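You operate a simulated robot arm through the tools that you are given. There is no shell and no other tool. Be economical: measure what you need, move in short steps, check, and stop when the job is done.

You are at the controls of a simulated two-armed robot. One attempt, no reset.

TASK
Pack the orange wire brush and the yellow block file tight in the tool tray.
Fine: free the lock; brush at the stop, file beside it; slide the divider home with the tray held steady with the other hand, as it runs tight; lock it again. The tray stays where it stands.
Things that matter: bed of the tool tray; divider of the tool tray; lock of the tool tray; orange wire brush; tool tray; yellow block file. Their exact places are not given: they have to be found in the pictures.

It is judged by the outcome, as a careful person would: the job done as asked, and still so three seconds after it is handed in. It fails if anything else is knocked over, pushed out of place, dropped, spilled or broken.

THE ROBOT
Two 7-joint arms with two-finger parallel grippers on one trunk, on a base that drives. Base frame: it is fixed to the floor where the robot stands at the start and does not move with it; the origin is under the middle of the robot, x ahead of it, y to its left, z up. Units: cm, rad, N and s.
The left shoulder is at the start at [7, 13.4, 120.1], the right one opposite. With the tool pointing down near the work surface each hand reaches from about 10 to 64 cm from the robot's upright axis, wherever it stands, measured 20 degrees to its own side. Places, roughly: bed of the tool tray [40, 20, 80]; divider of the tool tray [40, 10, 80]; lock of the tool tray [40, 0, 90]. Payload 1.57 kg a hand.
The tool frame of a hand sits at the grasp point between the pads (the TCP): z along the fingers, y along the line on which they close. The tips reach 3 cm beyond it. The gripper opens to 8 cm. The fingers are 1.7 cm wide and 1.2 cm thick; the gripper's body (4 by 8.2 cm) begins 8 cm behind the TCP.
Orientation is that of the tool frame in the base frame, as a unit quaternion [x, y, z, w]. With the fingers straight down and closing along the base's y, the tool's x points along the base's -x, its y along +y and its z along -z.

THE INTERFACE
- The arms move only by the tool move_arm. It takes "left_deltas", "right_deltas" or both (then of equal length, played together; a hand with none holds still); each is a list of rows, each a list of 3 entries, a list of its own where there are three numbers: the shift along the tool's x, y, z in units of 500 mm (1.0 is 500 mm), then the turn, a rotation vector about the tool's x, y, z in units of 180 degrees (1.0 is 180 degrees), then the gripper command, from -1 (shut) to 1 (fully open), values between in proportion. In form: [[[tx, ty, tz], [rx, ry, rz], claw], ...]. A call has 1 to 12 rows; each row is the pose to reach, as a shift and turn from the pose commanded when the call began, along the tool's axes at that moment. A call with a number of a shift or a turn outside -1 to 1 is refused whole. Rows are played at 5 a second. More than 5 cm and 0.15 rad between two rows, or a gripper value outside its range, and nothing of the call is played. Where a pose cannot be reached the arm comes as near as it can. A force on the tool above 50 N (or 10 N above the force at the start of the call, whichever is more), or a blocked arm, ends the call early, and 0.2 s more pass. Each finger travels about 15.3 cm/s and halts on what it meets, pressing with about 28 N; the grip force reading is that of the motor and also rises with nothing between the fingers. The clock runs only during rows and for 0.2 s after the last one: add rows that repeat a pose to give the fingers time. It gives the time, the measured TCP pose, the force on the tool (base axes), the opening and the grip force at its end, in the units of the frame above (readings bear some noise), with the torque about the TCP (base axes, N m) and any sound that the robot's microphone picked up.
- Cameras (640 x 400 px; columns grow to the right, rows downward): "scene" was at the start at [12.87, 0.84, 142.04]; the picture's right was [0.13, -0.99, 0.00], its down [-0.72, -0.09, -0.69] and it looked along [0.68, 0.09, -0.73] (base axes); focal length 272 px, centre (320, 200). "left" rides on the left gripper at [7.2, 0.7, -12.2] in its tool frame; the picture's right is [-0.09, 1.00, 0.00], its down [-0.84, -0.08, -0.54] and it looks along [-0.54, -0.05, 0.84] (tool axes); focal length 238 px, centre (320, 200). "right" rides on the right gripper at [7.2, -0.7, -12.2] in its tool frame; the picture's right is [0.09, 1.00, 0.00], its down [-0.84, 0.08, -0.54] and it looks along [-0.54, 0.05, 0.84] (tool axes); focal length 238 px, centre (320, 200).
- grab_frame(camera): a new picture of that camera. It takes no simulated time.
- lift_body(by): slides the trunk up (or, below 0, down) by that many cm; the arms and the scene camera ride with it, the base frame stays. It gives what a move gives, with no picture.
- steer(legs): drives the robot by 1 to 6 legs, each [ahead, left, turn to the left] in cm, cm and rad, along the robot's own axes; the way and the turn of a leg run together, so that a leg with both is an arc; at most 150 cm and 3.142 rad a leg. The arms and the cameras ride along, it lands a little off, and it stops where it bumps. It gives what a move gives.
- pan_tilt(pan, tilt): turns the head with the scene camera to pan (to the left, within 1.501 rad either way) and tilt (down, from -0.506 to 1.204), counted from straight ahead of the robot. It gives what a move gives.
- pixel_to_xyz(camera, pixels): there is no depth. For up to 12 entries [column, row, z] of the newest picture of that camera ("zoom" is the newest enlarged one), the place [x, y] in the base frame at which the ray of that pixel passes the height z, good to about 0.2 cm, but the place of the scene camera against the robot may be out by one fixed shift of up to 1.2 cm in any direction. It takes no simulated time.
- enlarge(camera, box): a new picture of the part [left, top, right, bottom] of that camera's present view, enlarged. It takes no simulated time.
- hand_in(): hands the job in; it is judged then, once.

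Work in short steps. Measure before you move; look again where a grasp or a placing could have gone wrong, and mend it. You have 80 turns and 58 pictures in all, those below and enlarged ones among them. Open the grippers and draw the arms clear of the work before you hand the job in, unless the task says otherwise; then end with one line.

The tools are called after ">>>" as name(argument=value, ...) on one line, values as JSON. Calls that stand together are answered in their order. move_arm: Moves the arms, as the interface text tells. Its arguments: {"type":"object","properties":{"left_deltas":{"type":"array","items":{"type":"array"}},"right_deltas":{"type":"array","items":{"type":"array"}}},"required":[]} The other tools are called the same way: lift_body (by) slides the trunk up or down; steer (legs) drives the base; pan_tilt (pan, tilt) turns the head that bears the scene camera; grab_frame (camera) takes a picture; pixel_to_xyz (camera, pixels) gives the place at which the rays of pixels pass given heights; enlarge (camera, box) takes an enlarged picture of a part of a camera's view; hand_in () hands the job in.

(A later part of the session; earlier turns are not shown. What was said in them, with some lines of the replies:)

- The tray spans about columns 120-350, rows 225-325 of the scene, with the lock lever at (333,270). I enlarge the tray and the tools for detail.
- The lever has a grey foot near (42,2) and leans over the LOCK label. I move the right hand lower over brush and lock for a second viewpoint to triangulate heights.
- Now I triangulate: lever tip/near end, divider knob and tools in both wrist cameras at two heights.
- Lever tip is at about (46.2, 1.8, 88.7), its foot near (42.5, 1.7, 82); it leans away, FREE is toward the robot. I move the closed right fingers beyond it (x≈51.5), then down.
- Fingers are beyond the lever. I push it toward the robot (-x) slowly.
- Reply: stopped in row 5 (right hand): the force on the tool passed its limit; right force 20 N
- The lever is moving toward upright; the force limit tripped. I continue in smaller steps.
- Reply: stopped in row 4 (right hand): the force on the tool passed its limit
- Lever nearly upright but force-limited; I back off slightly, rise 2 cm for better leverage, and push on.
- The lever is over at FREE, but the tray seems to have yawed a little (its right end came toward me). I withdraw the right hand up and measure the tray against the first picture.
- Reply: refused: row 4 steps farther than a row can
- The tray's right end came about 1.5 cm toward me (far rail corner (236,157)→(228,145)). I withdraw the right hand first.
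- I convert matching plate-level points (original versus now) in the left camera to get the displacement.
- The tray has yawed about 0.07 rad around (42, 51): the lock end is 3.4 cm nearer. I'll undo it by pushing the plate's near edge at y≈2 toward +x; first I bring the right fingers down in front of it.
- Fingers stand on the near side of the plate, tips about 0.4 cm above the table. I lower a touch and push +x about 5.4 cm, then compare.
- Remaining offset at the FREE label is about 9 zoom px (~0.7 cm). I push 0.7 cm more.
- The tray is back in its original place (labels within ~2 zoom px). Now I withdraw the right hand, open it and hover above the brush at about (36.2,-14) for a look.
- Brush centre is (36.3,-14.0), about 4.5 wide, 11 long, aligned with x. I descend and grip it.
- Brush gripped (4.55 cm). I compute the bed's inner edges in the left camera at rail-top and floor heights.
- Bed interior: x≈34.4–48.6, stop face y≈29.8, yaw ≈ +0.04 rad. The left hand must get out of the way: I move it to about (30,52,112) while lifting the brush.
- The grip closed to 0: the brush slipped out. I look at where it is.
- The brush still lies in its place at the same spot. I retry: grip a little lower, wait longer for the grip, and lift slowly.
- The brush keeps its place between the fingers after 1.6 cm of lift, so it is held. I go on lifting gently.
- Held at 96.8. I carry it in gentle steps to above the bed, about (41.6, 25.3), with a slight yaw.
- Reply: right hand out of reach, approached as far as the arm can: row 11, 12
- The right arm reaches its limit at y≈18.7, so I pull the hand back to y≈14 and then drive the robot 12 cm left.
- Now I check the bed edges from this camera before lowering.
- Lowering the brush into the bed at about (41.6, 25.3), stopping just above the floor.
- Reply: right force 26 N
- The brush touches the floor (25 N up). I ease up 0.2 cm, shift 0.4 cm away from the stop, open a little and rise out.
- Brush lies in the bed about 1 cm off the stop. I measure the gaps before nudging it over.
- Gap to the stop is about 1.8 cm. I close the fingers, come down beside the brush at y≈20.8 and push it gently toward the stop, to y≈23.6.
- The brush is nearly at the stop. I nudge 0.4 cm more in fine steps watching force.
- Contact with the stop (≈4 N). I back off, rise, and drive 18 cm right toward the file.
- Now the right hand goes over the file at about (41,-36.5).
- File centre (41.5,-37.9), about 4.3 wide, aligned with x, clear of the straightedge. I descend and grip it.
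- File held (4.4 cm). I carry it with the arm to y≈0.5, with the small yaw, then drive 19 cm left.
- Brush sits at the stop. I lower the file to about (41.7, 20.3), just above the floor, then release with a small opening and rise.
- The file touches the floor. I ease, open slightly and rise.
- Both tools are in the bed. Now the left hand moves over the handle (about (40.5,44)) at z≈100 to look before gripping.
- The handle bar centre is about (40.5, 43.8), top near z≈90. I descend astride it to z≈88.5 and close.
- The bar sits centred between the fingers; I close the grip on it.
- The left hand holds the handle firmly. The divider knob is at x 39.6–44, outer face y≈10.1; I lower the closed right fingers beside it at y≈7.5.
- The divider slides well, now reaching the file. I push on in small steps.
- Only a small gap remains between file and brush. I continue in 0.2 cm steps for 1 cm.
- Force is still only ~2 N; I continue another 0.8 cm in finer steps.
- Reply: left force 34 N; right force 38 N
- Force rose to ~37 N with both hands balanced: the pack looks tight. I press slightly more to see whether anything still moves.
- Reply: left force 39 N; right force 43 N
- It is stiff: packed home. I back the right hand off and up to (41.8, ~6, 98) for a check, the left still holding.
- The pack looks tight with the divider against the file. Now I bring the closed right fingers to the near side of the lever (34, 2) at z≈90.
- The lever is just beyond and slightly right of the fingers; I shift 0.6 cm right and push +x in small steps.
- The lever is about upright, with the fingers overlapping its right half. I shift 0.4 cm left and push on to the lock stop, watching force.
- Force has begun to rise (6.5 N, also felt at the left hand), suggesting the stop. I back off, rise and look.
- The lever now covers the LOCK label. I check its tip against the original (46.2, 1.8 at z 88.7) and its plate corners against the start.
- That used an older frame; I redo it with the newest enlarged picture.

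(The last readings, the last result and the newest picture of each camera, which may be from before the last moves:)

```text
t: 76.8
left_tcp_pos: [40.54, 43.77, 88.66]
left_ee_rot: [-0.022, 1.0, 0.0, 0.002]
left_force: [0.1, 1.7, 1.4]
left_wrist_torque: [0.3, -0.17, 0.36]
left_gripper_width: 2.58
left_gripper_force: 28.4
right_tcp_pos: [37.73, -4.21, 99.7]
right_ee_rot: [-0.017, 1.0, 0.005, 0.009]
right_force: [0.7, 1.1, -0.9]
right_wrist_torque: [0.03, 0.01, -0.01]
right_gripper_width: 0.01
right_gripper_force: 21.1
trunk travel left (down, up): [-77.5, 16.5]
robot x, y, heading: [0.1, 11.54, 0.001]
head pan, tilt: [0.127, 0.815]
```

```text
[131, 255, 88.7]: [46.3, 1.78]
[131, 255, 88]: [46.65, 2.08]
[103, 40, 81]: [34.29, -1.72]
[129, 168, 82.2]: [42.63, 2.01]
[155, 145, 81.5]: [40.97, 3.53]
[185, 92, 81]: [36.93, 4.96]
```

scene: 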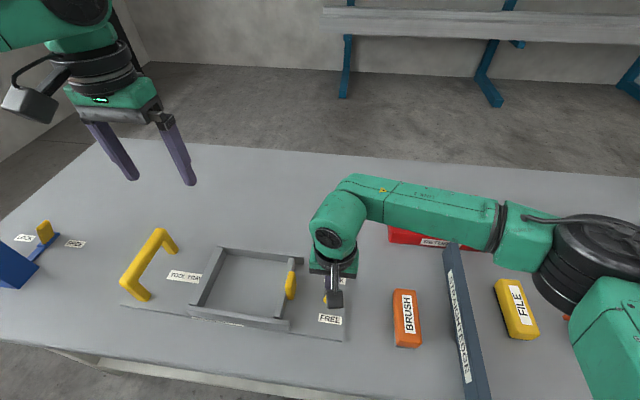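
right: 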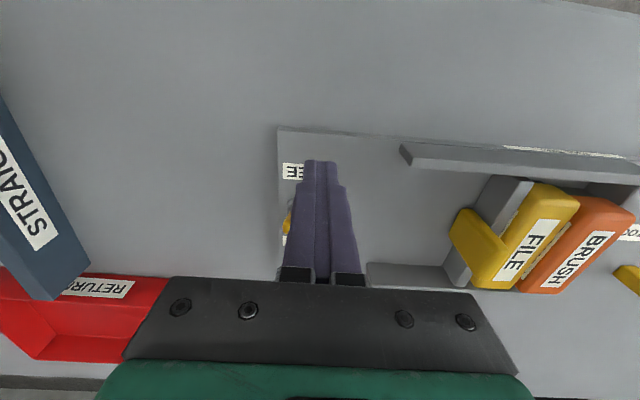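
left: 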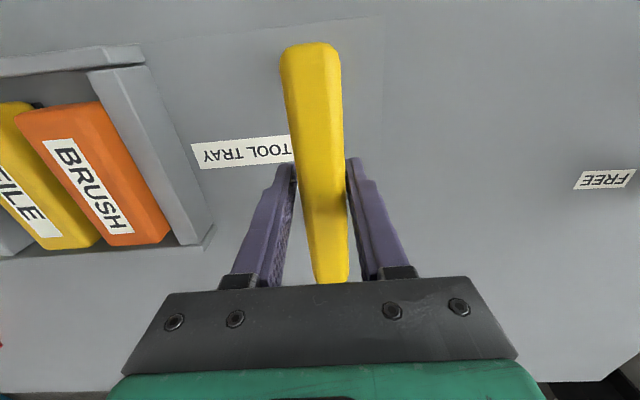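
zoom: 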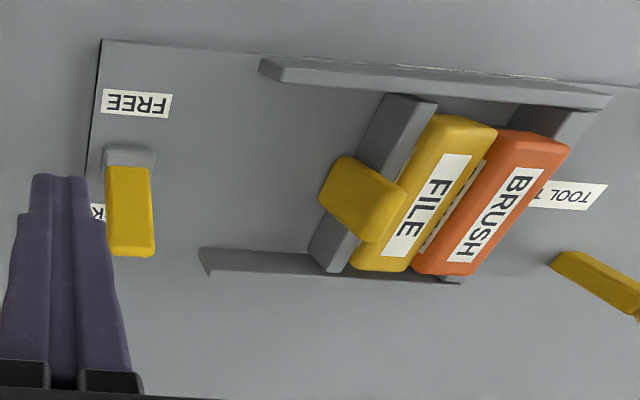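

Lever tip and plate corner match the original locked positions to ~0.1 cm. Now I release the handle, raise the left hand, and draw both arms clear.

>>> move_arm(left_deltas=[[[0, 0, 0], [0, 0, 0], 0.2], [[0, 0, 0], [0, 0, 0], 1], [[0, 0, 0], [0, 0, 0], 1], [[0, 0, -0.06], [0, 0, 0], 1], [[0, 0, -0.14], [0, 0, 0], 1], [[0, 0, -0.22], [0, 0, 0], 1], [[0.04, 0.04, -0.3], [0, 0, 0], 1], [[0.1, 0.08, -0.36], [0, 0, 0], 1], [[0.16, 0.12, -0.42], [0, 0, 0], 1]], right_deltas=[[[0, 0, 0], [0, 0, 0], 0], [[0, 0, -0.05], [0, 0, 0], 1], [[0, 0, -0.1], [0, 0, 0], 1], [[0, -0.05, -0.15], [0, 0, 0], 1], [[0, -0.12, -0.18], [0, 0, 0], 1], [[0.03, -0.18, -0.2], [0, 0, 0], 1], [[0.06, -0.24, -0.22], [0, 0, 0], 1], [[0.1, -0.3, -0.24], [0, 0, 0], 1], [[0.1, -0.36, -0.24], [0, 0, 0], 1]])

>>> grab_frame(camera="left")

>>> grab_frame(camera="scene")

```text
t: 78.8
left_tcp_pos: [32.03, 49.18, 109.69]
left_ee_rot: [-0.021, 1.0, 0.0, 0.002]
left_force: [0.1, 0.3, -0.3]
left_wrist_torque: [0.01, -0.05, 0.0]
left_gripper_width: 7.99
left_gripper_force: 0.1
right_tcp_pos: [33.23, -23.0, 111.79]
right_ee_rot: [-0.018, 1.0, 0.005, 0.011]
right_force: [-0.3, -0.3, 0.3]
right_wrist_torque: [0.0, 0.01, -0.01]
right_gripper_width: 7.97
right_gripper_force: 0.1
trunk travel left (down, up): [-77.5, 16.5]
robot x, y, heading: [-0.06, 11.93, -0.002]
head pan, tilt: [0.127, 0.815]
```

```text
5 pictures are left
```

left: 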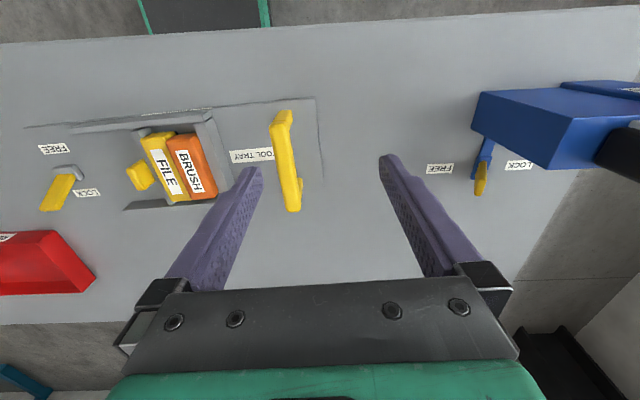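

```text
4 pictures are left
```

scene: 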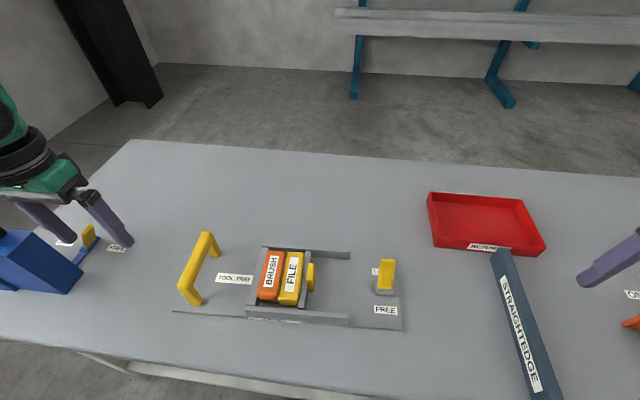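

Everything else is in place. I check the pack closely for any gap before handing in.

>>> enlarge(camera="scene", box=[225, 230, 365, 335])

>>> enlarge(camera="left", box=[90, 90, 270, 220])

```text
3.81 times, centred on (295, 282) of scene
```

zoom: 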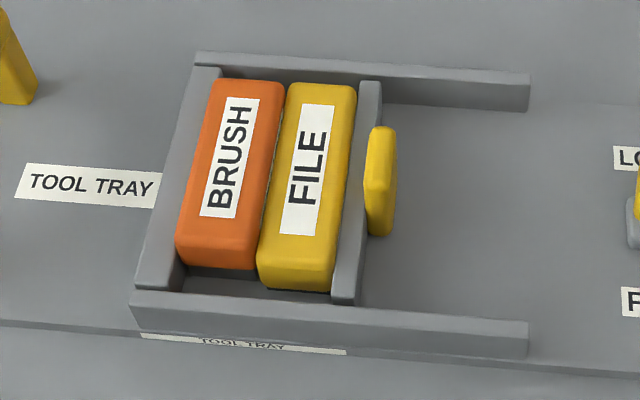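

```text
3.08 times, centred on (180, 155) of left
```

zoom: 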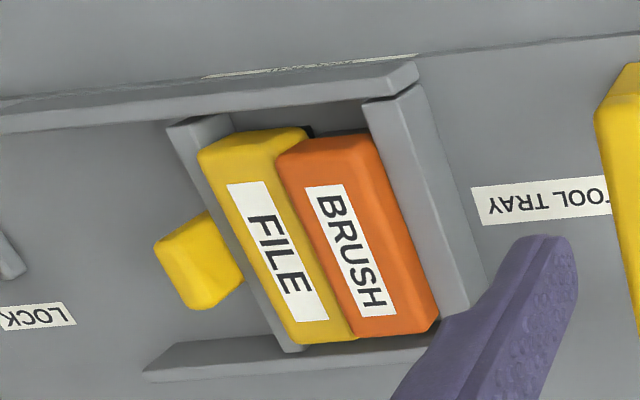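

Brush at the stop, file beside it, divider tight against it, and the lever is on LOCK; the arms are clear. I hand in.

>>> hand_in()

```text
The job is handed in.
```

The brush is at the stop with the file tight beside it, the divider is home and locked, and the tray is back within about 0.1 cm of its start after freeing the lock swung its lock end about 3.4 cm and I pushed it back.
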